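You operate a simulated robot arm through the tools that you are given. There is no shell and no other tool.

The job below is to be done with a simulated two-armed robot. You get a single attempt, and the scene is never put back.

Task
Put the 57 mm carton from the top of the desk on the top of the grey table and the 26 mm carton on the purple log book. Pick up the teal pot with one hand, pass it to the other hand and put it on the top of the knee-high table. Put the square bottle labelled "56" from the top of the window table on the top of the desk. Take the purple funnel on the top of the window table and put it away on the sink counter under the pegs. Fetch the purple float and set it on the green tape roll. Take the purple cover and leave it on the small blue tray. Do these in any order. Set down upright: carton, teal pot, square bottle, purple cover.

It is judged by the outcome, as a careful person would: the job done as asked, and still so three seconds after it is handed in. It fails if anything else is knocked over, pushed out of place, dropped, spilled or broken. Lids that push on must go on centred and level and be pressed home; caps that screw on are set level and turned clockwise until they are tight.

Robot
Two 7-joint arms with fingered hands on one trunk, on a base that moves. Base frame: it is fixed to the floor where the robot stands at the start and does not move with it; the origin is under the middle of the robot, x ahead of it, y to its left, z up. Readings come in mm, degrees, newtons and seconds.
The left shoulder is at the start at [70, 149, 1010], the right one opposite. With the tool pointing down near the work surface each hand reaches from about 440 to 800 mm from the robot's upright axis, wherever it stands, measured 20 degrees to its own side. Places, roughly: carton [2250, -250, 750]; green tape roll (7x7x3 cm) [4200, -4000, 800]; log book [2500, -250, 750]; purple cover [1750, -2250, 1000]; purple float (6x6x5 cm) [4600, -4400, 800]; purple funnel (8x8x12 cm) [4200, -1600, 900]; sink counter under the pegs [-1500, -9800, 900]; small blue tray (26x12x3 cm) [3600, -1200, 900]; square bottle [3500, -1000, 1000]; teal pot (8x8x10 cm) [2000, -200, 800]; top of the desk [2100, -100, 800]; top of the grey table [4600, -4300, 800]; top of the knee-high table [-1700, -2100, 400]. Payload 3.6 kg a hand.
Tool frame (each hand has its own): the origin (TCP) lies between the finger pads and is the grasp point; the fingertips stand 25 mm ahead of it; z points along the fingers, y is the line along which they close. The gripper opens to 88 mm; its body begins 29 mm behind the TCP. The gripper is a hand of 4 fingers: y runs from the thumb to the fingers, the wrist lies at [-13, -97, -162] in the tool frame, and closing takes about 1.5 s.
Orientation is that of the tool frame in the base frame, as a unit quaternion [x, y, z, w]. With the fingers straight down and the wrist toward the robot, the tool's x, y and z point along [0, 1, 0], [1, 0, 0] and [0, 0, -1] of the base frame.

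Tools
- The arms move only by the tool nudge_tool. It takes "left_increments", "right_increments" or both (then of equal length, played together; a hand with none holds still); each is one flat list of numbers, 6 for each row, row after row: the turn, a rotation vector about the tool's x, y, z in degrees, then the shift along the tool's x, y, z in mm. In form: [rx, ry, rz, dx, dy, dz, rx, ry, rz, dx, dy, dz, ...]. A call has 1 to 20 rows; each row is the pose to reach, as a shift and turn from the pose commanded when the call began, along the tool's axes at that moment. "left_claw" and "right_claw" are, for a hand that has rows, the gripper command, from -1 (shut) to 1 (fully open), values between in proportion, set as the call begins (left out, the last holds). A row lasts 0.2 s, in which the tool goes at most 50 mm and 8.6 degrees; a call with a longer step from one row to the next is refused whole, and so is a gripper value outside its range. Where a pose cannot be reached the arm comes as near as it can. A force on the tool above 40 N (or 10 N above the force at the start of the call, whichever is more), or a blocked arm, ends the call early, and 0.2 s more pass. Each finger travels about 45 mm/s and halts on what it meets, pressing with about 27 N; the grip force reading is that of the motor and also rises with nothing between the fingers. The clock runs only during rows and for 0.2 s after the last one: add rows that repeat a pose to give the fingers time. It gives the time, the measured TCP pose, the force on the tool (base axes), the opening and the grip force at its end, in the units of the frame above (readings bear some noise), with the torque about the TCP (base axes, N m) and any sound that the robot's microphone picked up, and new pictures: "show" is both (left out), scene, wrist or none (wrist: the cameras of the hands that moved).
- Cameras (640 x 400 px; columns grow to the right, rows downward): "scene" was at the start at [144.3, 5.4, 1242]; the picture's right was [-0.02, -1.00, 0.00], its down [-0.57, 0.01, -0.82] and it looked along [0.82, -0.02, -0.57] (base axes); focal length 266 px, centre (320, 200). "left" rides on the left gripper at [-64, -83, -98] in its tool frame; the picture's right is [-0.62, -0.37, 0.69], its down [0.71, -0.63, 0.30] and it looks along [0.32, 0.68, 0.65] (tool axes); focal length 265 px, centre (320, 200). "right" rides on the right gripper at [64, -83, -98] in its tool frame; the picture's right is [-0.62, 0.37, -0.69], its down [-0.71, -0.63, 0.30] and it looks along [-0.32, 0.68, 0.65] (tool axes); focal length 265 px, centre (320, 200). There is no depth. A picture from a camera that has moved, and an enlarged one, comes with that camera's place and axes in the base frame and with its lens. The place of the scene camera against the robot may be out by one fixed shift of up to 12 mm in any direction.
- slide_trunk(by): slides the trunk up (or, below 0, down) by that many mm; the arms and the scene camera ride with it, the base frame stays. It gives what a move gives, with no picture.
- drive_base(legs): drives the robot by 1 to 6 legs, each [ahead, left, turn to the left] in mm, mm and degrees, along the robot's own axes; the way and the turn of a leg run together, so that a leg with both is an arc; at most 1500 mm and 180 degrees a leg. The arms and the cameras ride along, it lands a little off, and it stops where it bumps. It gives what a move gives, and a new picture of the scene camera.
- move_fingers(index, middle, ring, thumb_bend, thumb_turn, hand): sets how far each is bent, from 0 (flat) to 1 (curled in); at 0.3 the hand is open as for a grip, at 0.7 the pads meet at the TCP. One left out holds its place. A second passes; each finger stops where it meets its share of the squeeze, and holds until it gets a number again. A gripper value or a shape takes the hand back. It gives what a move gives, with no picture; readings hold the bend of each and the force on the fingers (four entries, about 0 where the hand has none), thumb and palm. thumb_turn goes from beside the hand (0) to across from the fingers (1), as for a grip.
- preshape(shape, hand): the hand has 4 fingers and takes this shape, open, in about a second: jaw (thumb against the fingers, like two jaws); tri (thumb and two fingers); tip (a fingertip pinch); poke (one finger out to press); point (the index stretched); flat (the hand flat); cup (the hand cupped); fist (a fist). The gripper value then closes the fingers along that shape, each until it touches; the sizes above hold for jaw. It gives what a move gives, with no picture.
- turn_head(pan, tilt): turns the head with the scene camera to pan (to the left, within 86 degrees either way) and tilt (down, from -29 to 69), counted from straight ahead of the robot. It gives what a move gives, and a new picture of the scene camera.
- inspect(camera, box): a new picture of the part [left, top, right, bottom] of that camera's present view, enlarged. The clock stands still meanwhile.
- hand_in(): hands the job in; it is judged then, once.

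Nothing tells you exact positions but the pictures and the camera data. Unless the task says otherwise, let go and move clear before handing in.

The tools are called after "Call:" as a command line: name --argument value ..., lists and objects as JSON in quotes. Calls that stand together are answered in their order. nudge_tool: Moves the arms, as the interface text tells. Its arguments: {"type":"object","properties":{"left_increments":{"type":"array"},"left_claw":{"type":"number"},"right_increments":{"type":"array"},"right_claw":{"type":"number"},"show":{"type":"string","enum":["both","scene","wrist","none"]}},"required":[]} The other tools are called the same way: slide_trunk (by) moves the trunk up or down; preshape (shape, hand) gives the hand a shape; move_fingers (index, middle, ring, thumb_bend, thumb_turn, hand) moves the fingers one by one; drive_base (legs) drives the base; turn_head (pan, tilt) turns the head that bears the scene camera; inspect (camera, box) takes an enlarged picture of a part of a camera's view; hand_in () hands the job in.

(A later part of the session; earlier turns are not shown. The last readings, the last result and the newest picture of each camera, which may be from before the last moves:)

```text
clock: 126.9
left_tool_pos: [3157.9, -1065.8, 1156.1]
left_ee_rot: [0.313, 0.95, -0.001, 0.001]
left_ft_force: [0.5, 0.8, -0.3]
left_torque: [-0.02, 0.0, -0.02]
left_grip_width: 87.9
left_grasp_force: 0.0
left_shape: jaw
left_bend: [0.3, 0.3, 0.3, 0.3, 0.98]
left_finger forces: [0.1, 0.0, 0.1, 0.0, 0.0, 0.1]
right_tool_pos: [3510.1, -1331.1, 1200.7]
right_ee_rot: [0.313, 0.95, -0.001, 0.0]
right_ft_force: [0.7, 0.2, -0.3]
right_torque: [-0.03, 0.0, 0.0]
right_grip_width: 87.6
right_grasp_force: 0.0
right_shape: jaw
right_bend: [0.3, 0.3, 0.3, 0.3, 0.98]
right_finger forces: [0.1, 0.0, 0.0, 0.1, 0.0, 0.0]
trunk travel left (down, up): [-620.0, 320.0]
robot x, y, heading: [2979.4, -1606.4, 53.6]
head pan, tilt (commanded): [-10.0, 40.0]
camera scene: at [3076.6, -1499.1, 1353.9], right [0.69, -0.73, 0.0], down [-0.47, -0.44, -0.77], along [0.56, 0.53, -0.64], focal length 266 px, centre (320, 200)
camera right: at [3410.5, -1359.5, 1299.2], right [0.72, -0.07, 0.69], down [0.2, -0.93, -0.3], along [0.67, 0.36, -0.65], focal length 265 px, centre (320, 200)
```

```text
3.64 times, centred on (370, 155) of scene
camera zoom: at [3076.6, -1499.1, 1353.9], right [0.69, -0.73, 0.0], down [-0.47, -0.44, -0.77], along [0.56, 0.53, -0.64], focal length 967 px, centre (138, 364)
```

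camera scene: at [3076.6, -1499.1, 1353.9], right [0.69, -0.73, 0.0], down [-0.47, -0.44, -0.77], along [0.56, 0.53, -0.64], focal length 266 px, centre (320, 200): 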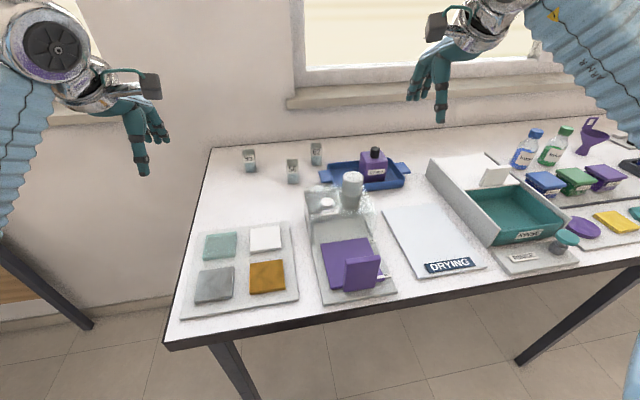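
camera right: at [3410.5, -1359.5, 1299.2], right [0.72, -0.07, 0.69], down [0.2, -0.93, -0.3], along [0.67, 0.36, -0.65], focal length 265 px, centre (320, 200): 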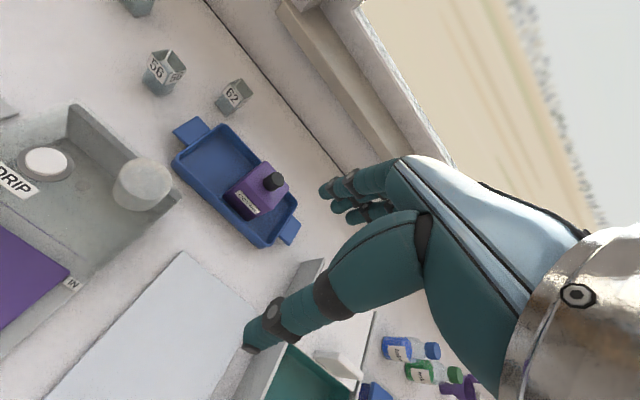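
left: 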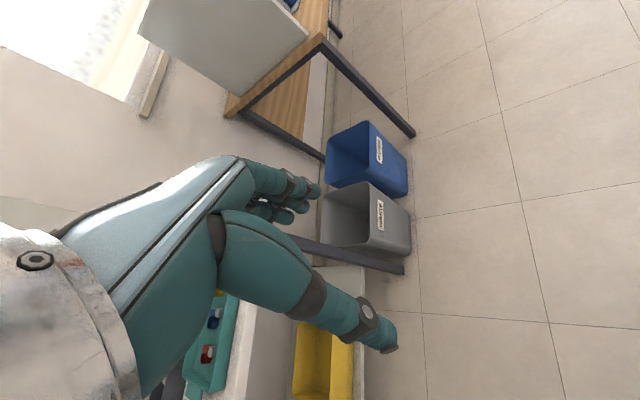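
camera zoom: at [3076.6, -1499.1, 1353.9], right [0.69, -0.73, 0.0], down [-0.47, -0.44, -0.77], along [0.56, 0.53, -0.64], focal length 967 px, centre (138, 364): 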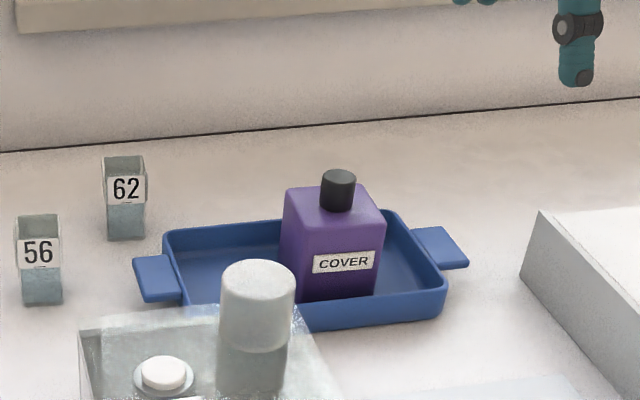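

The cover stands level and upright in the tray. Next is the square bottle 56: I slide the base left so it lies before the right hand, and view it closely.

Call:
drive_base --legs '[[20, 180, 0]]'

Call:
inspect --camera "scene" --box '[300, 100, 480, 220]'

Call:
inspect --camera "right" --box '[160, 0, 400, 200]'

```text
clock: 129.8
left_tool_pos: [3028.1, -946.8, 1155.6]
left_ee_rot: [0.314, 0.95, -0.001, 0.0]
left_ft_force: [0.4, -0.1, -0.3]
left_torque: [0.01, 0.02, -0.02]
left_grip_width: 87.7
left_grasp_force: 0.0
left_shape: jaw
left_bend: [0.3, 0.3, 0.3, 0.3, 0.98]
left_finger forces: [0.1, 0.1, 0.0, 0.0, 0.1, 0.0]
right_tool_pos: [3379.8, -1211.4, 1202.0]
right_ee_rot: [0.315, 0.949, 0.0, -0.001]
right_ft_force: [-0.3, -0.5, 1.1]
right_torque: [0.0, -0.01, 0.01]
right_grip_width: 87.4
right_grasp_force: 0.0
right_shape: jaw
right_bend: [0.3, 0.3, 0.3, 0.3, 0.98]
right_finger forces: [0.0, 0.0, 0.0, 0.0, 0.1, 0.0]
trunk travel left (down, up): [-620.0, 320.0]
robot x, y, heading: [2845.8, -1483.8, 53.3]
head pan, tilt (commanded): [-10.0, 40.0]
camera scene: at [2942.8, -1376.8, 1354.0], right [0.69, -0.73, 0.0], down [-0.47, -0.44, -0.77], along [0.56, 0.53, -0.64], focal length 266 px, centre (320, 200)
```

scene: 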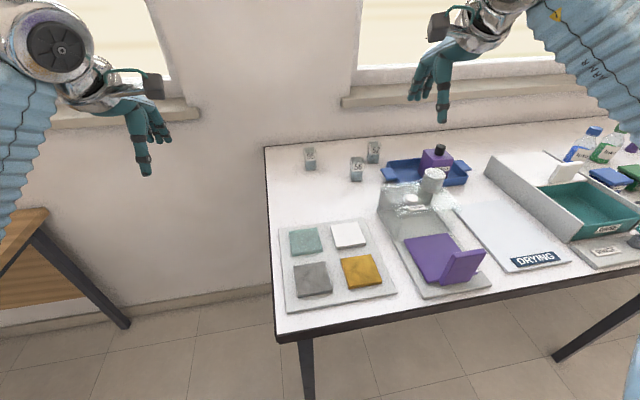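

```text
3.33 times, centred on (390, 160) of scene
camera zoom: at [2942.8, -1376.8, 1354.0], right [0.69, -0.73, 0.0], down [-0.47, -0.44, -0.77], along [0.56, 0.53, -0.64], focal length 887 px, centre (87, 333)
```

zoom: 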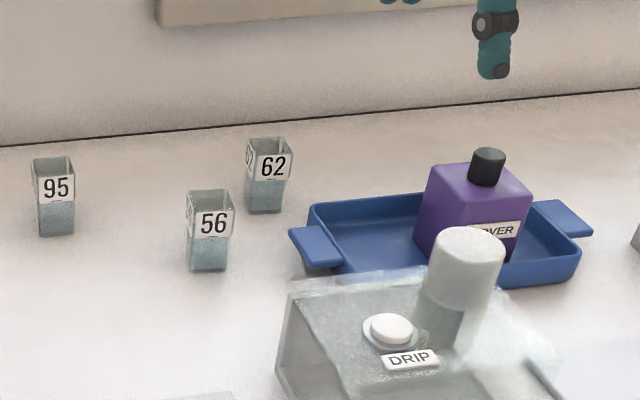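

```text
2.00 times, centred on (280, 100) of right
camera zoom: at [3279.9, -1240.1, 1299.6], right [0.72, -0.08, 0.69], down [0.2, -0.93, -0.31], along [0.67, 0.35, -0.65], focal length 531 px, centre (400, 400)
```

zoom: 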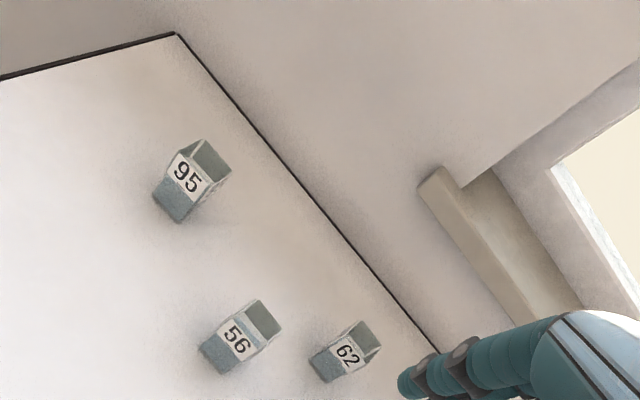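

Call:
inspect --camera "scene" --box '[340, 150, 380, 190]'

Call:
inspect --camera "right" --box '[250, 140, 310, 200]'

```text
10.00 times, centred on (360, 170) of scene
camera zoom: at [2942.8, -1376.8, 1354.0], right [0.69, -0.73, 0.0], down [-0.47, -0.44, -0.77], along [0.56, 0.53, -0.64], focal length 2660 px, centre (-80, 500)
```

zoom: 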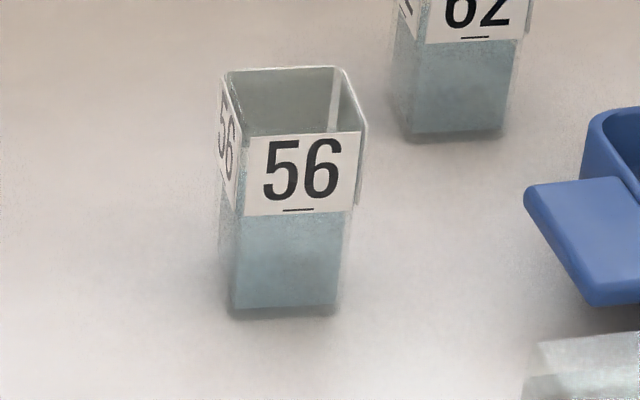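

```text
6.67 times, centred on (280, 170) of right
camera zoom: at [3279.9, -1240.1, 1299.6], right [0.72, -0.08, 0.69], down [0.2, -0.93, -0.31], along [0.67, 0.35, -0.65], focal length 1769 px, centre (587, 400)
```

zoom: 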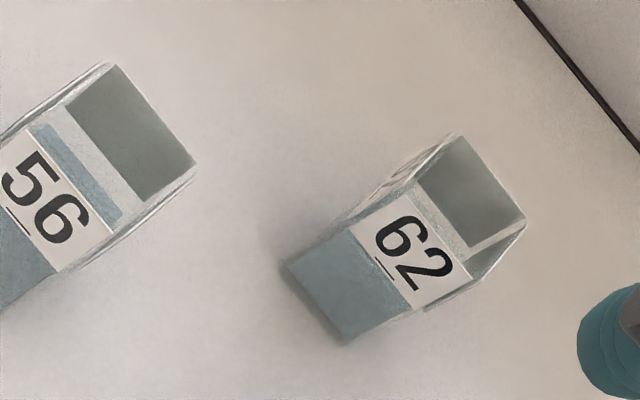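

Bottle 56 is an open square cup about 30 mm wide and 60 mm tall at about (3469,-1023), rim z≈964. I raise the trunk a little for elbow clearance and bring the right hand above it with a narrower opening.

Call:
slide_trunk --by 50

Call:
nudge_tool --right_increments '[0, 0, 0, 10, 40, 30, 0, 0, 0, 20, 80, 60, 0, 0, 0, 30, 120, 90, 0, 0, 0, 40, 165, 120, 0, 0, 0, 40, 204, 150, 0, 0, 0, 40, 204, 190, 0, 0, 0, 40, 204, 215, 0, 0, 0, 40, 204, 215]' --right_claw 0.4 --show "both"

Call:
inspect --camera "scene" --box '[300, 80, 500, 230]'

```text
clock: 130.7
left_tool_pos: [3027.3, -946.9, 1205.2]
left_ee_rot: [0.314, 0.949, -0.001, 0.0]
left_ft_force: [-1.0, 0.5, -0.1]
left_torque: [0.04, -0.01, 0.0]
left_grip_width: 87.5
left_grasp_force: 0.0
left_shape: jaw
left_bend: [0.3, 0.3, 0.3, 0.3, 0.98]
left_finger forces: [0.0, 0.1, 0.0, 0.0, 0.0, 0.0]
right_tool_pos: [3377.8, -1210.5, 1250.7]
right_ee_rot: [0.315, 0.949, 0.0, 0.0]
right_ft_force: [0.3, 0.2, -1.1]
right_torque: [-0.02, 0.02, -0.01]
right_grip_width: 87.9
right_grasp_force: 0.1
right_shape: jaw
right_bend: [0.3, 0.3, 0.3, 0.3, 0.98]
right_finger forces: [0.0, 0.0, 0.1, 0.0, 0.0, 0.0]
trunk travel left (down, up): [-670.0, 270.0]
robot x, y, heading: [2839.7, -1481.4, 53.2]
head pan, tilt (commanded): [-10.0, 40.0]
```

```text
refused: row 1 steps farther than a row can; nothing moved
```

```text
2.67 times, centred on (400, 155) of scene
camera zoom: at [2941.7, -1375.8, 1404.1], right [0.69, -0.73, 0.0], down [-0.47, -0.44, -0.77], along [0.56, 0.52, -0.64], focal length 709 px, centre (107, 320)
```

zoom: 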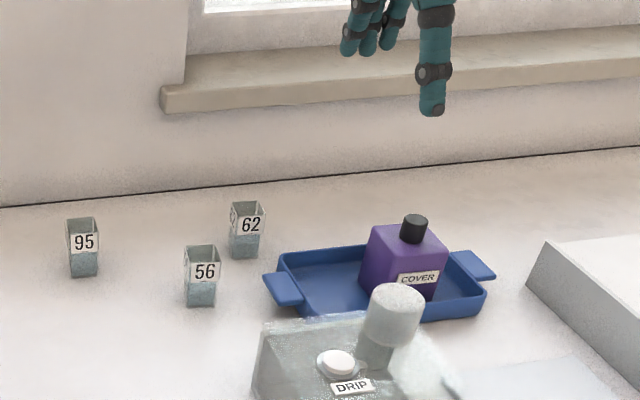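

The step was slightly too long; I repeat the same path in shorter rows.

Call:
nudge_tool --right_increments '[0, 0, 0, 8, 35, 28, 0, 0, 0, 16, 70, 56, 0, 0, 0, 24, 105, 84, 0, 0, 0, 32, 140, 112, 0, 0, 0, 40, 175, 140, 0, 0, 0, 40, 204, 168, 0, 0, 0, 40, 204, 210, 0, 0, 0, 40, 204, 210]' --right_claw 0.4 --show "both"

Call:
inspect --camera "scene" --box '[300, 80, 500, 230]'

```text
clock: 132.5
left_tool_pos: [3025.4, -946.5, 1205.2]
left_ee_rot: [0.315, 0.949, 0.001, 0.0]
left_ft_force: [-0.3, 0.1, -0.5]
left_torque: [-0.01, 0.03, 0.0]
left_grip_width: 87.9
left_grasp_force: 0.0
left_shape: jaw
left_bend: [0.3, 0.3, 0.3, 0.3, 0.98]
left_finger forces: [0.0, 0.1, 0.0, 0.0, 0.0, 0.1]
right_tool_pos: [3463.7, -1021.0, 1039.7]
right_ee_rot: [0.315, 0.949, 0.0, 0.0]
right_ft_force: [0.7, 0.4, 0.2]
right_torque: [0.01, 0.0, 0.02]
right_grip_width: 62.2
right_grasp_force: 0.1
right_shape: jaw
right_bend: [0.27, 0.37, 0.34, 0.58, 0.99]
right_finger forces: [0.1, 0.0, 0.1, 0.1, 0.1, 0.0]
trunk travel left (down, up): [-670.0, 270.0]
robot x, y, heading: [2843.1, -1483.5, 53.5]
head pan, tilt (commanded): [-10.0, 40.0]
camera scene: at [2941.2, -1376.4, 1404.1], right [0.69, -0.73, 0.0], down [-0.47, -0.44, -0.77], along [0.56, 0.53, -0.64], focal length 266 px, centre (320, 200)
camera right: at [3364.0, -1048.9, 1138.2], right [0.72, -0.08, 0.69], down [0.2, -0.93, -0.31], along [0.67, 0.36, -0.65], focal length 265 px, centre (320, 200)
```

scene: 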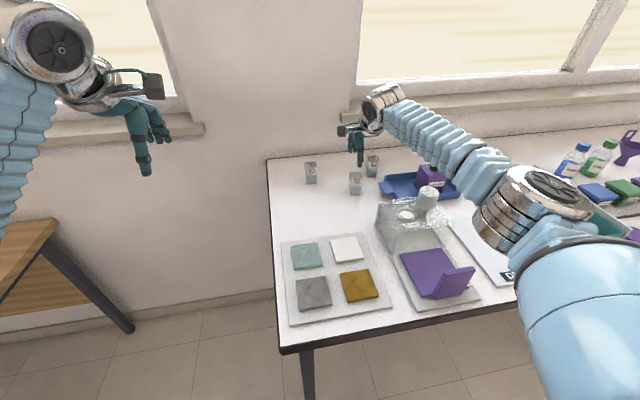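
right: 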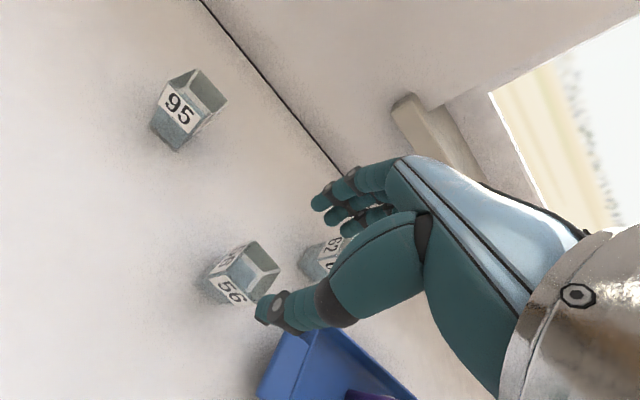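

```text
2.67 times, centred on (400, 155) of scene
camera zoom: at [2941.2, -1376.4, 1404.1], right [0.69, -0.73, 0.0], down [-0.47, -0.44, -0.77], along [0.56, 0.53, -0.64], focal length 709 px, centre (107, 320)
```

zoom: 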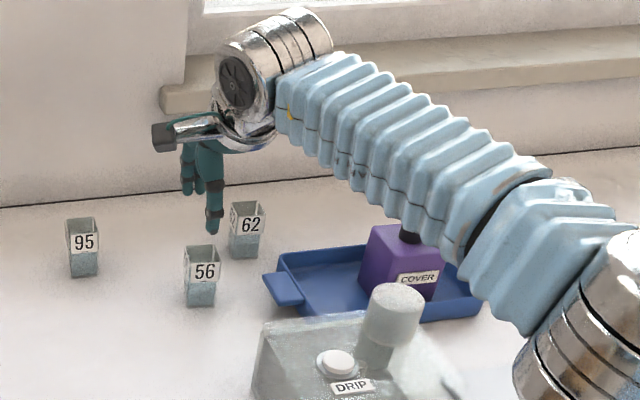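

Call:
inspect --camera "right" --box '[190, 220, 310, 320]'

```text
4.00 times, centred on (250, 270) of right
camera zoom: at [3364.0, -1048.9, 1138.2], right [0.72, -0.08, 0.69], down [0.2, -0.93, -0.31], along [0.67, 0.36, -0.65], focal length 1062 px, centre (600, -80)
```

zoom: 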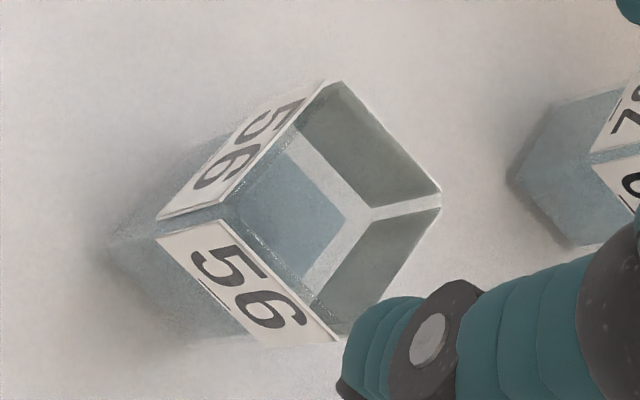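

The bottle's rim centre is (3466,-1026) and it is turned about 7° clockwise. I correct the hand, turn it to match, and descend around it.

Call:
nudge_tool --right_increments '[0, 0, 7, -5, -3, 0, 0, 0, 7, -5, -3, 30, 0, 0, 7, -5, -3, 60, 0, 0, 7, -5, -3, 80, 0, 0, 7, -5, -3, 80]' --right_claw 0.4 --show "both"

Call:
inspect --camera "scene" --box '[300, 100, 500, 230]'

Call:
inspect --camera "right" --box '[190, 140, 430, 360]'

```text
clock: 133.7
left_tool_pos: [3026.3, -946.7, 1206.2]
left_ee_rot: [0.315, 0.949, 0.0, 0.0]
left_ft_force: [0.1, -0.5, 0.7]
left_torque: [0.0, 0.02, 0.0]
left_grip_width: 87.5
left_grasp_force: 0.0
left_shape: jaw
left_bend: [0.3, 0.3, 0.3, 0.3, 0.98]
left_finger forces: [0.0, 0.1, 0.1, 0.0, 0.0, 0.1]
right_tool_pos: [3469.1, -1026.7, 959.0]
right_ee_rot: [0.372, 0.928, 0.002, -0.001]
right_ft_force: [0.0, 0.0, 0.1]
right_torque: [0.01, 0.06, 0.0]
right_grip_width: 61.8
right_grasp_force: 0.0
right_shape: jaw
right_bend: [0.27, 0.37, 0.34, 0.58, 0.99]
right_finger forces: [0.0, 0.0, 0.0, 0.1, 0.0, 0.0]
trunk travel left (down, up): [-670.0, 270.0]
robot x, y, heading: [2844.0, -1481.5, 53.4]
head pan, tilt (commanded): [-10.0, 40.0]
camera scene: at [2941.5, -1376.6, 1404.1], right [0.69, -0.73, 0.0], down [-0.47, -0.44, -0.77], along [0.56, 0.53, -0.64], focal length 266 px, centre (320, 200)
camera right: at [3366.5, -1042.4, 1057.6], right [0.7, -0.16, 0.69], down [0.08, -0.95, -0.31], along [0.71, 0.27, -0.65], focal length 265 px, centre (320, 200)
```

scene: 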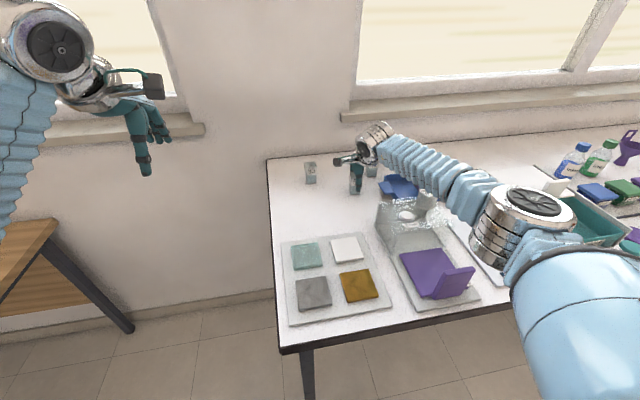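
right: 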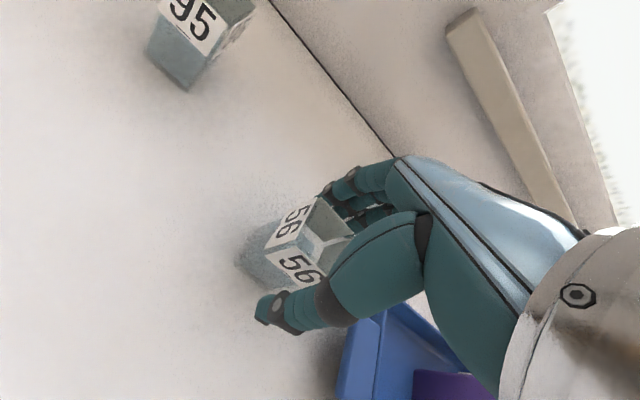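

```text
3.08 times, centred on (400, 165) of scene
camera zoom: at [2941.5, -1376.6, 1404.1], right [0.69, -0.73, 0.0], down [-0.47, -0.44, -0.77], along [0.56, 0.53, -0.64], focal length 818 px, centre (74, 308)
```

zoom: 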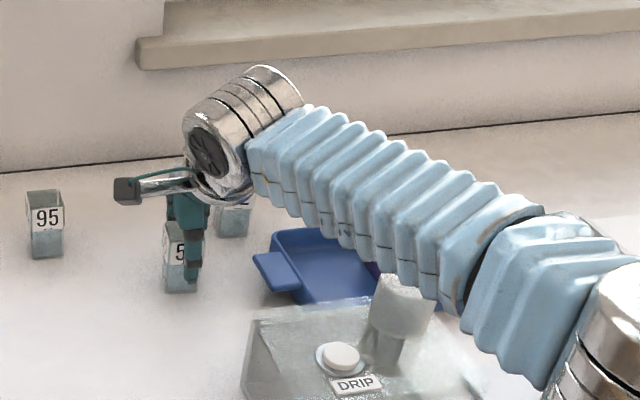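

```text
1.82 times, centred on (310, 250) of right
camera zoom: at [3366.5, -1042.4, 1057.6], right [0.7, -0.16, 0.69], down [0.08, -0.95, -0.31], along [0.71, 0.27, -0.65], focal length 483 px, centre (338, 109)
```

zoom: 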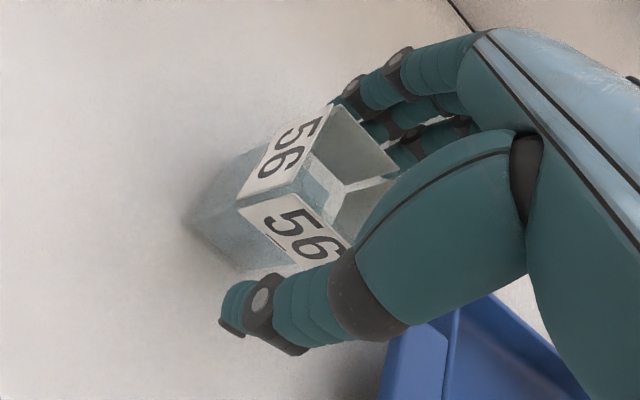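

Call:
nudge_tool --right_increments '[0, 0, 0, 0, 0, 6, 0, 0, 0, 0, 0, 12, 0, 0, 0, 0, 0, 12]' --show "none"

Call:
nudge_tool --right_increments '[0, 0, 0, 0, 0, 0, 0, 0, 0, 0, 0, 0, 0, 0, 0, 0, 0, 0, 0, 0, 0, 0, 0, 0, 0, 0, 0, 0, 0, 0, 0, 0, 0, 0, 0, 0, 0, 0, 0, 0, 0, 0, 0, 0, 0, 0, 0, 0]' --right_claw -1 --show "both"

```text
clock: 134.5
left_tool_pos: [3025.6, -946.6, 1205.6]
left_ee_rot: [0.315, 0.949, 0.0, -0.001]
left_ft_force: [0.0, 0.2, -1.1]
left_torque: [0.0, 0.0, -0.04]
left_grip_width: 87.8
left_grasp_force: 0.0
left_shape: jaw
left_bend: [0.3, 0.3, 0.3, 0.3, 0.98]
left_finger forces: [0.0, 0.0, 0.0, 0.0, 0.1, 0.1]
right_tool_pos: [3470.0, -1026.3, 947.5]
right_ee_rot: [0.372, 0.928, -0.001, -0.001]
right_ft_force: [0.1, 0.6, 0.5]
right_torque: [-0.01, 0.02, 0.02]
right_grip_width: 61.8
right_grasp_force: 0.0
right_shape: jaw
right_bend: [0.27, 0.37, 0.34, 0.58, 0.99]
right_finger forces: [0.0, 0.0, 0.0, 0.1, 0.0, 0.1]
trunk travel left (down, up): [-670.0, 270.0]
robot x, y, heading: [2842.6, -1483.3, 53.1]
head pan, tilt (commanded): [-10.0, 40.0]
```

```text
clock: 136.3
left_tool_pos: [3026.4, -945.6, 1205.7]
left_ee_rot: [0.315, 0.949, 0.0, 0.0]
left_ft_force: [-0.2, 1.0, 0.2]
left_torque: [-0.02, -0.03, 0.01]
left_grip_width: 87.8
left_grasp_force: 0.0
left_shape: jaw
left_bend: [0.3, 0.3, 0.3, 0.3, 0.98]
left_finger forces: [0.1, 0.1, 0.1, 0.1, 0.0, 0.0]
right_tool_pos: [3468.2, -1028.2, 947.1]
right_ee_rot: [0.372, 0.928, 0.0, -0.001]
right_ft_force: [0.1, -0.8, -0.4]
right_torque: [0.01, 0.04, 0.0]
right_grip_width: 28.9
right_grasp_force: 26.8
right_shape: jaw
right_bend: [0.74, 0.52, 0.58, 0.74, 1.0]
right_finger forces: [15.2, 8.2, 0.0, 0.0, 23.3, 0.0]
trunk travel left (down, up): [-670.0, 270.0]
robot x, y, heading: [2842.2, -1485.6, 53.1]
head pan, tilt (commanded): [-10.0, 40.0]
camera scene: at [2941.9, -1376.4, 1404.1], right [0.69, -0.73, 0.0], down [-0.47, -0.44, -0.77], along [0.56, 0.53, -0.64], focal length 266 px, centre (320, 200)
camera right: at [3366.7, -1043.4, 1046.6], right [0.7, -0.16, 0.69], down [0.08, -0.95, -0.31], along [0.71, 0.27, -0.65], focal length 265 px, centre (320, 200)
```

scene: 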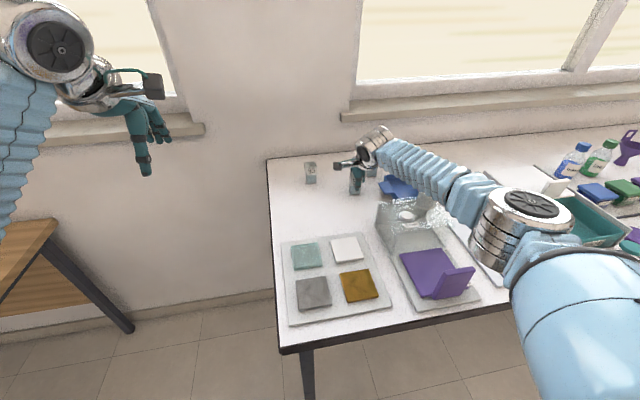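
right: 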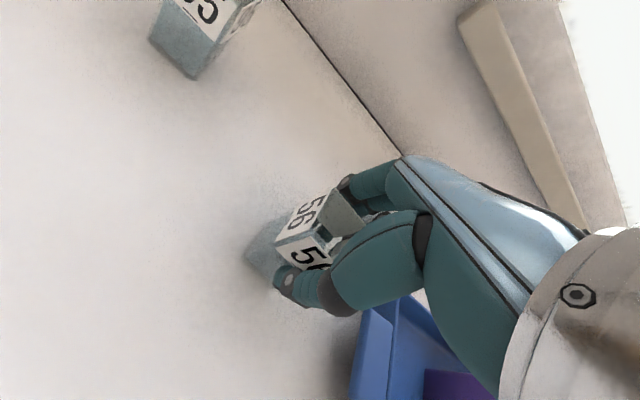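

The bottle is gripped at 29 mm. I lift slowly straight up and check that it stays upright.

Call:
nudge_tool --right_increments '[0, 0, 0, 0, 0, -8, 0, 0, 0, 0, 0, -20, 0, 0, 0, 0, 0, -40, 0, 0, 0, 0, 0, -60, 0, 0, 0, 0, 0, -85, 0, 0, 0, 0, 0, -110, 0, 0, 0, 0, 0, -135, 0, 0, 0, 0, 0, -155, 0, 0, 0, 0, 0, -155]' --show "both"

Call:
inspect --camera "scene" --box '[320, 100, 420, 200]'

```text
clock: 138.3
left_tool_pos: [3025.6, -946.3, 1206.3]
left_ee_rot: [0.315, 0.949, 0.0, 0.001]
left_ft_force: [0.3, -0.2, 0.9]
left_torque: [0.01, -0.01, -0.01]
left_grip_width: 87.7
left_grasp_force: 0.2
left_shape: jaw
left_bend: [0.3, 0.3, 0.3, 0.3, 0.98]
left_finger forces: [0.0, 0.0, 0.0, 0.1, 0.0, 0.0]
right_tool_pos: [3470.8, -1029.4, 1102.9]
right_ee_rot: [0.372, 0.928, 0.0, -0.001]
right_ft_force: [0.6, -0.3, -0.7]
right_torque: [-0.01, -0.01, -0.02]
right_grip_width: 28.6
right_grasp_force: 27.4
right_shape: jaw
right_bend: [0.74, 0.52, 0.58, 0.74, 1.0]
right_finger forces: [15.2, 8.2, 0.1, 0.1, 23.5, 0.0]
trunk travel left (down, up): [-670.0, 270.0]
robot x, y, heading: [2844.9, -1485.8, 53.2]
head pan, tilt (commanded): [-10.0, 40.0]
camera scene: at [2942.2, -1376.3, 1404.1], right [0.69, -0.73, 0.0], down [-0.47, -0.44, -0.77], along [0.56, 0.52, -0.64], focal length 266 px, centre (320, 200)
camera right: at [3367.9, -1045.4, 1202.9], right [0.7, -0.16, 0.69], down [0.08, -0.95, -0.31], along [0.71, 0.27, -0.65], focal length 265 px, centre (320, 200)
```

scene: 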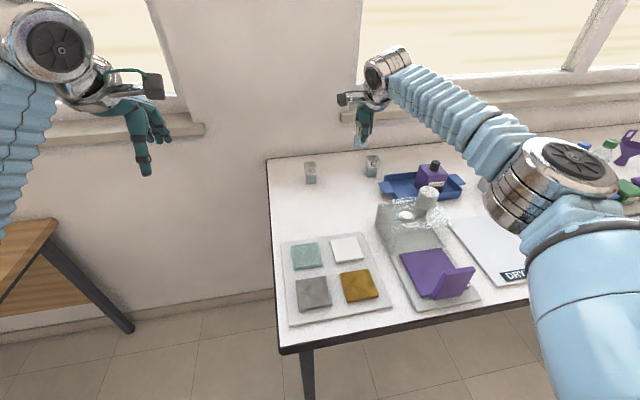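
right: 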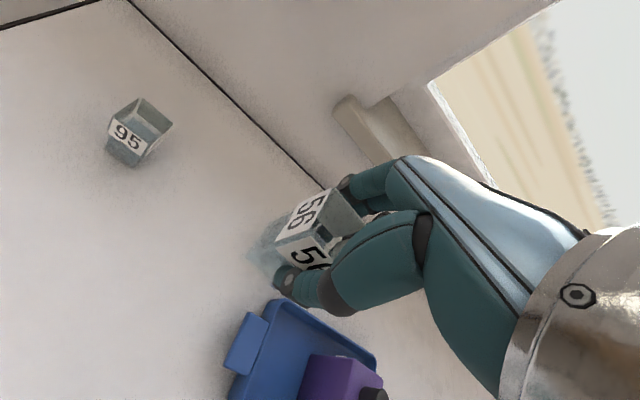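

```text
4.00 times, centred on (370, 150) of scene
camera zoom: at [2942.2, -1376.3, 1404.1], right [0.69, -0.73, 0.0], down [-0.47, -0.44, -0.77], along [0.56, 0.52, -0.64], focal length 1064 px, centre (120, 400)
```

zoom: 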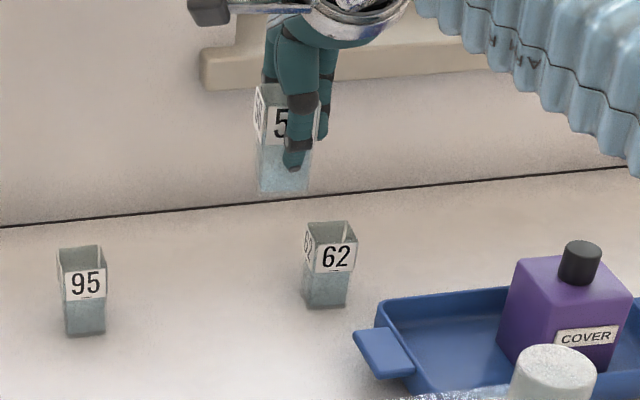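

Bottle 56 is held upright. I draw it back toward the robot and then move sideways along the aisle to the desk.

Call:
nudge_tool --right_increments '[0, 0, 0, 0, -25, -5, 0, 0, 0, 0, -55, -10, 0, 0, 0, 0, -90, -15, 0, 0, 0, 0, -125, -20, 0, 0, 0, 0, -160, -25, 0, 0, 0, 0, -190, -30, 0, 0, 0, 0, -210, -30, 0, 0, 0, 0, -210, -30]' --show "none"

Call:
drive_base --legs '[[-60, 0, 0], [0, 1150, 0]]'

Call:
turn_head --pan 0 --tilt 40

```text
clock: 140.1
left_tool_pos: [3026.2, -945.3, 1204.1]
left_ee_rot: [0.314, 0.949, 0.0, 0.0]
left_ft_force: [1.1, -0.3, 0.7]
left_torque: [-0.03, -0.02, 0.0]
left_grip_width: 87.5
left_grasp_force: 0.0
left_shape: jaw
left_bend: [0.3, 0.3, 0.3, 0.3, 0.98]
left_finger forces: [0.0, 0.0, 0.0, 0.1, 0.0, 0.0]
right_tool_pos: [3325.4, -1179.2, 1134.4]
right_ee_rot: [0.374, 0.928, 0.001, -0.001]
right_ft_force: [-0.4, 0.8, 0.0]
right_torque: [-0.01, -0.01, -0.01]
right_grip_width: 28.8
right_grasp_force: 26.7
right_shape: jaw
right_bend: [0.74, 0.52, 0.58, 0.74, 1.0]
right_finger forces: [15.3, 8.1, 0.0, 0.1, 23.3, 0.0]
trunk travel left (down, up): [-670.0, 270.0]
robot x, y, heading: [2843.3, -1481.8, 53.1]
head pan, tilt (commanded): [-10.0, 40.0]
```

```text
clock: 155.8
left_tool_pos: [2053.9, -321.8, 1204.1]
left_ee_rot: [0.3, 0.954, 0.0, -0.001]
left_ft_force: [0.3, -0.6, -0.6]
left_torque: [0.0, -0.01, 0.02]
left_grip_width: 87.7
left_grasp_force: 0.0
left_shape: jaw
left_bend: [0.3, 0.3, 0.3, 0.3, 0.98]
left_finger forces: [0.0, 0.0, 0.0, 0.1, 0.1, 0.0]
right_tool_pos: [2360.9, -545.6, 1133.8]
right_ee_rot: [0.358, 0.934, 0.001, -0.001]
right_ft_force: [-0.1, 0.5, 0.2]
right_torque: [-0.01, -0.03, -0.02]
right_grip_width: 28.8
right_grasp_force: 27.4
right_shape: jaw
right_bend: [0.74, 0.52, 0.58, 0.74, 1.0]
right_finger forces: [15.4, 8.3, 0.1, 0.0, 23.4, 0.0]
trunk travel left (down, up): [-670.0, 270.0]
robot x, y, heading: [1887.6, -860.7, 54.7]
head pan, tilt (commanded): [-10.0, 40.0]
camera scene: at [1983.4, -754.2, 1404.0], right [0.71, -0.71, 0.0], down [-0.46, -0.45, -0.77], along [0.54, 0.54, -0.64], focal length 266 px, centre (320, 200)
```

scene: 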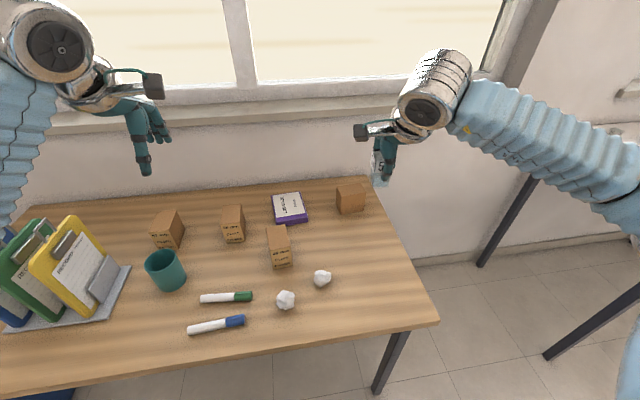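

```text
clock: 156.6
left_tool_pos: [2054.5, -322.4, 1205.2]
left_ee_rot: [0.3, 0.954, 0.0, 0.0]
left_ft_force: [0.2, -0.4, 0.1]
left_torque: [-0.02, 0.0, 0.0]
left_grip_width: 87.8
left_grasp_force: 0.0
left_shape: jaw
left_bend: [0.3, 0.3, 0.3, 0.3, 0.98]
left_finger forces: [0.1, 0.0, 0.1, 0.0, 0.0, 0.0]
right_tool_pos: [2359.4, -547.0, 1135.1]
right_ee_rot: [0.358, 0.934, 0.0, -0.001]
right_ft_force: [0.8, 0.4, -1.2]
right_torque: [0.01, -0.02, 0.02]
right_grip_width: 28.4
right_grasp_force: 27.1
right_shape: jaw
right_bend: [0.74, 0.52, 0.58, 0.74, 1.0]
right_finger forces: [15.3, 8.2, 0.0, 0.0, 23.3, 0.1]
trunk travel left (down, up): [-670.0, 270.0]
robot x, y, heading: [1890.1, -865.0, 54.9]
head pan, tilt (commanded): [0.0, 40.0]
camera scene: at [1971.5, -745.5, 1404.1], right [0.82, -0.57, 0.0], down [-0.37, -0.53, -0.77], along [0.44, 0.63, -0.64], focal length 266 px, centre (320, 200)
```

scene: 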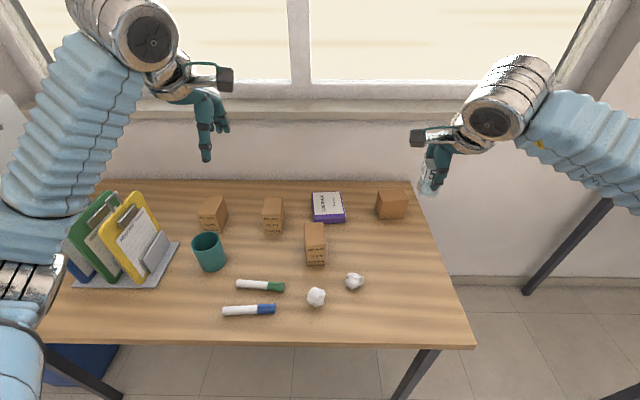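

The desk is in full view: four brown cartons, the teal pot, pens, paper balls and the purple log book. I read the carton labels.

Call:
inspect --camera "scene" --box '[190, 180, 310, 260]'

Call:
inspect --camera "scene" --box '[280, 180, 420, 280]'

Call:
inspect --camera "right" --box '[0, 0, 640, 400]'

Call:
inspect --camera "left" --box '[0, 0, 640, 400]'

```text
5.00 times, centred on (250, 220) of scene
camera zoom: at [1971.5, -745.5, 1404.1], right [0.82, -0.57, 0.0], down [-0.37, -0.53, -0.77], along [0.44, 0.63, -0.64], focal length 1330 px, centre (670, 100)
```

zoom: 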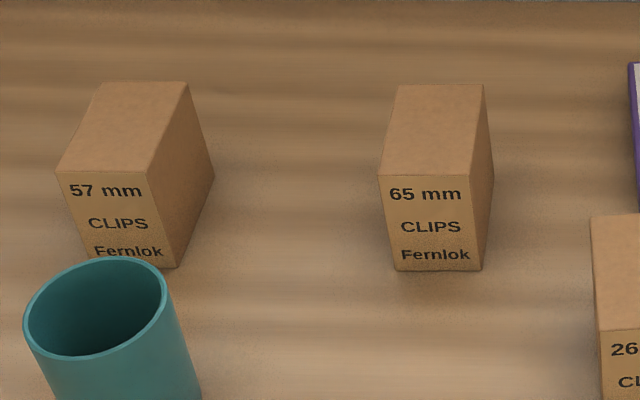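

```text
4.00 times, centred on (350, 230) of scene
camera zoom: at [1971.5, -745.5, 1404.1], right [0.82, -0.57, 0.0], down [-0.37, -0.53, -0.77], along [0.44, 0.63, -0.64], focal length 1064 px, centre (200, 80)
```

zoom: 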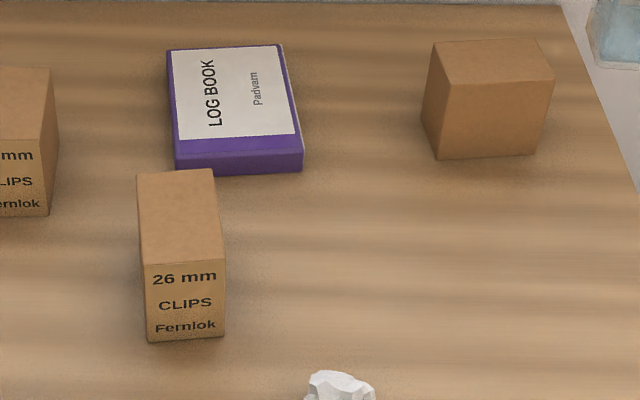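

```text
1.00 times, centred on (320, 200) of right (not enlarged: the box is as wide or as high as the picture)
camera zoom: at [2258.2, -565.6, 1233.3], right [0.71, -0.14, 0.69], down [0.11, -0.95, -0.31], along [0.7, 0.29, -0.65], focal length 265 px, centre (320, 200)
```

zoom: 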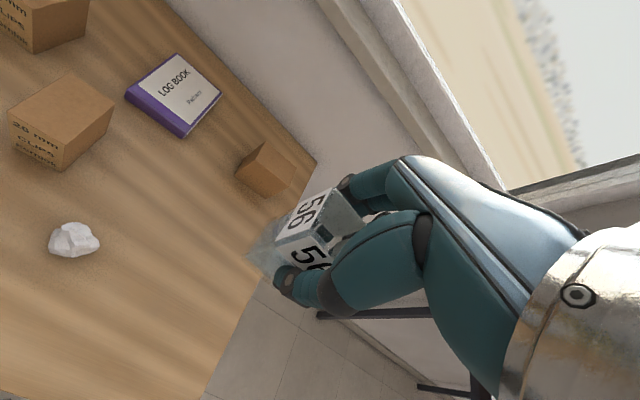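

```text
1.00 times, centred on (320, 200) of left (not enlarged: the box is as wide or as high as the picture)
camera zoom: at [2058.6, -426.4, 1303.6], right [0.3, -0.66, -0.69], down [-0.95, -0.11, -0.3], along [0.13, 0.75, -0.65], focal length 265 px, centre (320, 200)
```

zoom: 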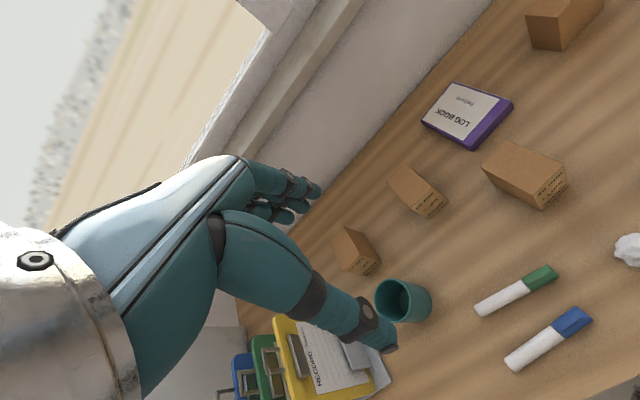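

Labels are clear: the 57 mm carton is at the back left behind the pot, 65 mm beside it, 26 mm in front of the log book, and one unlabelled on the right. I zoom the wrist cameras for triangulation.

Call:
inspect --camera "right" --box '[0, 40, 240, 200]'

Call:
inspect --camera "left" --box '[380, 60, 600, 220]'

Call:
inspect --camera "left" --box '[310, 200, 470, 340]'

```text
2.50 times, centred on (120, 120) of right
camera zoom: at [2258.2, -565.6, 1233.3], right [0.71, -0.14, 0.69], down [0.11, -0.95, -0.31], along [0.7, 0.29, -0.65], focal length 664 px, centre (820, 400)
```

zoom: 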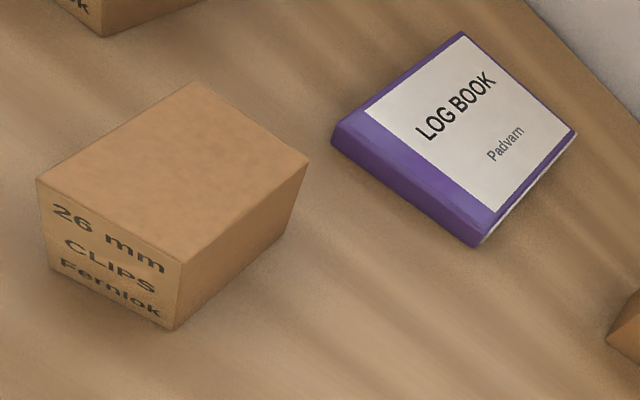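

```text
2.50 times, centred on (490, 140) of left
camera zoom: at [2058.6, -426.4, 1303.6], right [0.3, -0.66, -0.69], down [-0.95, -0.11, -0.3], along [0.13, 0.75, -0.65], focal length 664 px, centre (-105, 350)
```

zoom: 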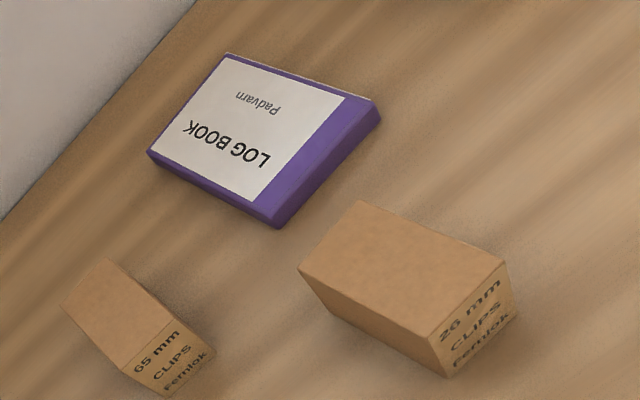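

```text
2.86 times, centred on (390, 270) of left
camera zoom: at [2058.6, -426.4, 1303.6], right [0.3, -0.66, -0.69], down [-0.95, -0.11, -0.3], along [0.13, 0.75, -0.65], focal length 758 px, centre (120, 0)
```

zoom: 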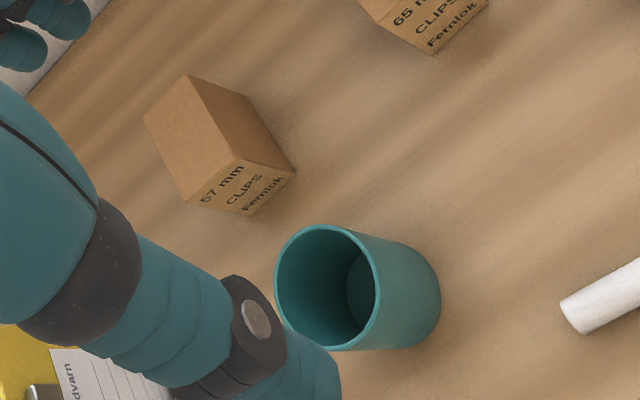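

Desk top is z≈758; bottle can go in the free spot right of the paper balls at about (2445,-456). I carry it there and lower to just above the wood.

Call:
nudge_tool --right_increments '[0, 0, 0, -1, 31, 20, 0, 0, 0, -2, 62, 40, 0, 0, 0, -2, 93, 60, 0, 0, 0, -2, 124, 85, 0, 0, 0, -2, 124, 115, 0, 0, 0, -2, 124, 145, 0, 0, 0, -2, 124, 175, 0, 0, 0, -2, 124, 205, 0, 0, 0, -2, 124, 235, 0, 0, 0, -2, 124, 265, 0, 0, 0, -2, 124, 290, 0, 0, 0, -2, 124, 305, 0, 0, 0, -2, 124, 305]' --show "both"

Call:
inspect --camera "scene" --box '[320, 160, 480, 280]'

```text
clock: 159.3
left_tool_pos: [2054.3, -322.7, 1205.9]
left_ee_rot: [0.3, 0.954, 0.0, 0.0]
left_ft_force: [-0.2, 0.0, -1.0]
left_torque: [-0.01, 0.0, 0.0]
left_grip_width: 87.5
left_grasp_force: 0.1
left_shape: jaw
left_bend: [0.3, 0.3, 0.3, 0.3, 0.98]
left_finger forces: [0.0, 0.0, 0.1, 0.1, 0.0, 0.1]
right_tool_pos: [2443.1, -455.5, 828.3]
right_ee_rot: [0.358, 0.934, 0.0, -0.001]
right_ft_force: [-0.8, -0.3, 0.2]
right_torque: [-0.01, -0.03, 0.01]
right_grip_width: 28.7
right_grasp_force: 26.9
right_shape: jaw
right_bend: [0.74, 0.52, 0.58, 0.74, 1.0]
right_finger forces: [15.3, 8.1, 0.0, 0.0, 23.2, 0.1]
trunk travel left (down, up): [-670.0, 270.0]
robot x, y, heading: [1887.5, -859.9, 55.1]
head pan, tilt (commanded): [0.0, 40.0]
camera scene: at [1971.5, -744.8, 1404.0], right [0.82, -0.57, 0.0], down [-0.37, -0.53, -0.77], along [0.44, 0.63, -0.64], focal length 266 px, centre (320, 200)
camera right: at [2342.0, -474.5, 927.2], right [0.71, -0.14, 0.69], down [0.11, -0.95, -0.31], along [0.7, 0.29, -0.65], focal length 265 px, centre (320, 200)
```

scene: 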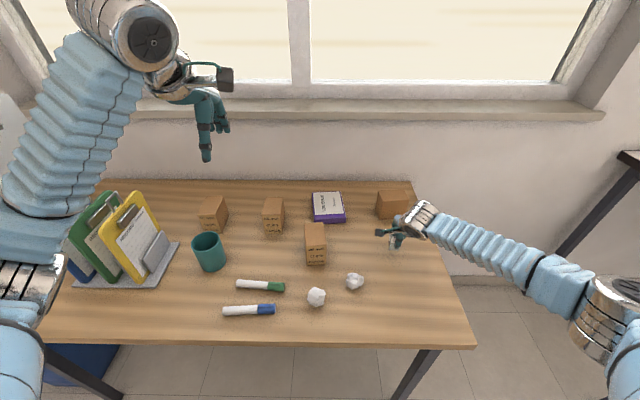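
right: 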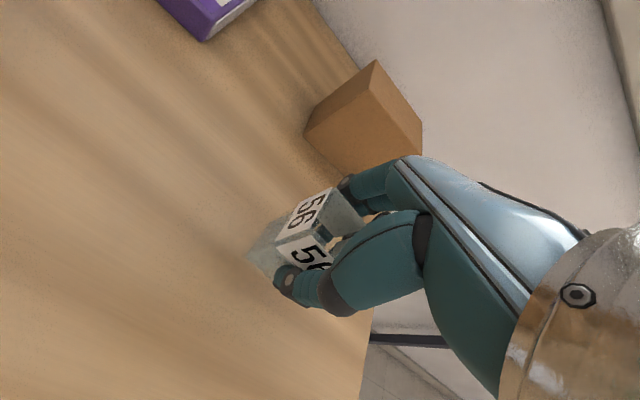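

```text
3.33 times, centred on (400, 220) of scene
camera zoom: at [1971.5, -744.8, 1404.0], right [0.82, -0.57, 0.0], down [-0.37, -0.53, -0.77], along [0.44, 0.63, -0.64], focal length 887 px, centre (53, 133)
```

zoom: 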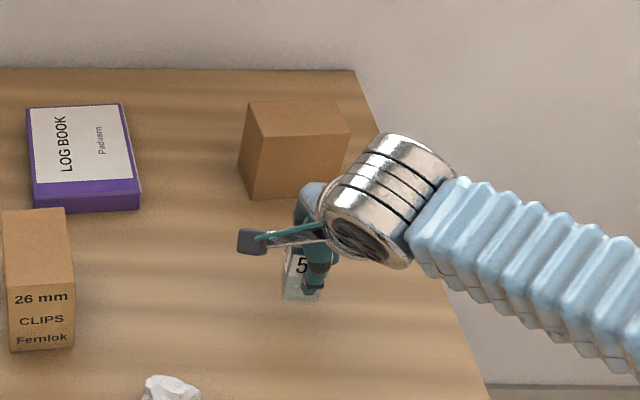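

The bottle hangs over free wood. I lower it gently in small steps until it touches.

Call:
nudge_tool --right_increments '[0, 0, 0, 0, 0, 6, 0, 0, 0, 0, 0, 12, 0, 0, 0, 0, 0, 18, 0, 0, 0, 0, 0, 22, 0, 0, 0, 0, 0, 22]' --show "none"

Call:
nudge_tool --right_increments '[0, 0, 0, 0, 0, 2, 0, 0, 0, 0, 0, 4, 0, 0, 0, 0, 0, 4]' --show "none"

```text
clock: 160.6
left_tool_pos: [2054.4, -321.2, 1205.2]
left_ee_rot: [0.3, 0.954, 0.0, 0.0]
left_ft_force: [1.0, 0.2, 0.2]
left_torque: [-0.05, 0.02, 0.01]
left_grip_width: 87.7
left_grasp_force: 0.0
left_shape: jaw
left_bend: [0.3, 0.3, 0.3, 0.3, 0.98]
left_finger forces: [0.0, 0.0, 0.1, 0.0, 0.0, 0.0]
right_tool_pos: [2444.0, -455.3, 807.5]
right_ee_rot: [0.359, 0.933, 0.0, -0.001]
right_ft_force: [0.3, -0.5, -0.4]
right_torque: [-0.01, 0.02, -0.01]
right_grip_width: 28.6
right_grasp_force: 26.7
right_shape: jaw
right_bend: [0.74, 0.52, 0.58, 0.74, 1.0]
right_finger forces: [15.1, 8.0, 0.0, 0.1, 23.3, 0.0]
trunk travel left (down, up): [-670.0, 270.0]
robot x, y, heading: [1891.2, -863.2, 54.9]
head pan, tilt (commanded): [0.0, 40.0]
```

```text
clock: 161.3
left_tool_pos: [2055.0, -321.9, 1205.4]
left_ee_rot: [0.3, 0.954, 0.0, -0.001]
left_ft_force: [0.0, 0.4, -0.1]
left_torque: [0.01, 0.0, 0.02]
left_grip_width: 87.8
left_grasp_force: 0.0
left_shape: jaw
left_bend: [0.3, 0.3, 0.3, 0.3, 0.98]
left_finger forces: [0.1, 0.1, 0.0, 0.0, 0.1, 0.0]
right_tool_pos: [2443.7, -455.0, 804.2]
right_ee_rot: [0.358, 0.934, 0.0, -0.001]
right_ft_force: [-0.9, 0.9, -0.4]
right_torque: [0.01, -0.02, 0.01]
right_grip_width: 28.6
right_grasp_force: 27.0
right_shape: jaw
right_bend: [0.74, 0.52, 0.58, 0.74, 1.0]
right_finger forces: [15.1, 8.1, 0.0, 0.1, 23.3, 0.0]
trunk travel left (down, up): [-670.0, 270.0]
robot x, y, heading: [1886.8, -865.3, 54.8]
head pan, tilt (commanded): [0.0, 40.0]
```

Call:
nudge_tool --right_increments '[0, 0, 0, 0, 0, 1.5, 0, 0, 0, 0, 0, 3, 0, 0, 0, 0, 0, 3]' --show "none"

Call:
inspect --camera "right" --box '[220, 160, 380, 320]'

```text
clock: 162.2
left_tool_pos: [2053.0, -322.9, 1205.8]
left_ee_rot: [0.3, 0.954, 0.0, -0.001]
left_ft_force: [0.1, -0.2, -0.2]
left_torque: [0.03, 0.02, -0.02]
left_grip_width: 87.6
left_grasp_force: 0.0
left_shape: jaw
left_bend: [0.3, 0.3, 0.3, 0.3, 0.98]
left_finger forces: [0.0, 0.0, 0.0, 0.0, 0.0, 0.0]
right_tool_pos: [2444.2, -455.1, 800.1]
right_ee_rot: [0.358, 0.934, 0.001, 0.0]
right_ft_force: [-0.7, -0.4, 0.4]
right_torque: [0.0, 0.03, 0.01]
right_grip_width: 28.6
right_grasp_force: 26.6
right_shape: jaw
right_bend: [0.74, 0.52, 0.58, 0.74, 1.0]
right_finger forces: [15.1, 8.1, 0.0, 0.0, 23.3, 0.0]
trunk travel left (down, up): [-670.0, 270.0]
robot x, y, heading: [1886.3, -863.1, 54.9]
head pan, tilt (commanded): [0.0, 40.0]
```

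```text
2.50 times, centred on (300, 240) of right
camera zoom: at [2342.5, -473.9, 899.2], right [0.71, -0.14, 0.69], down [0.11, -0.95, -0.31], along [0.7, 0.29, -0.65], focal length 664 px, centre (370, 100)
```

zoom: 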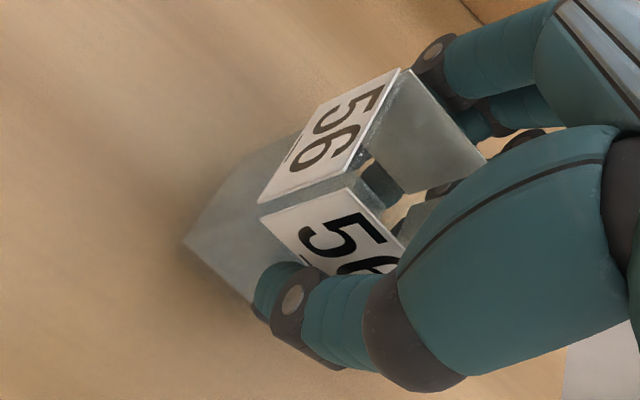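

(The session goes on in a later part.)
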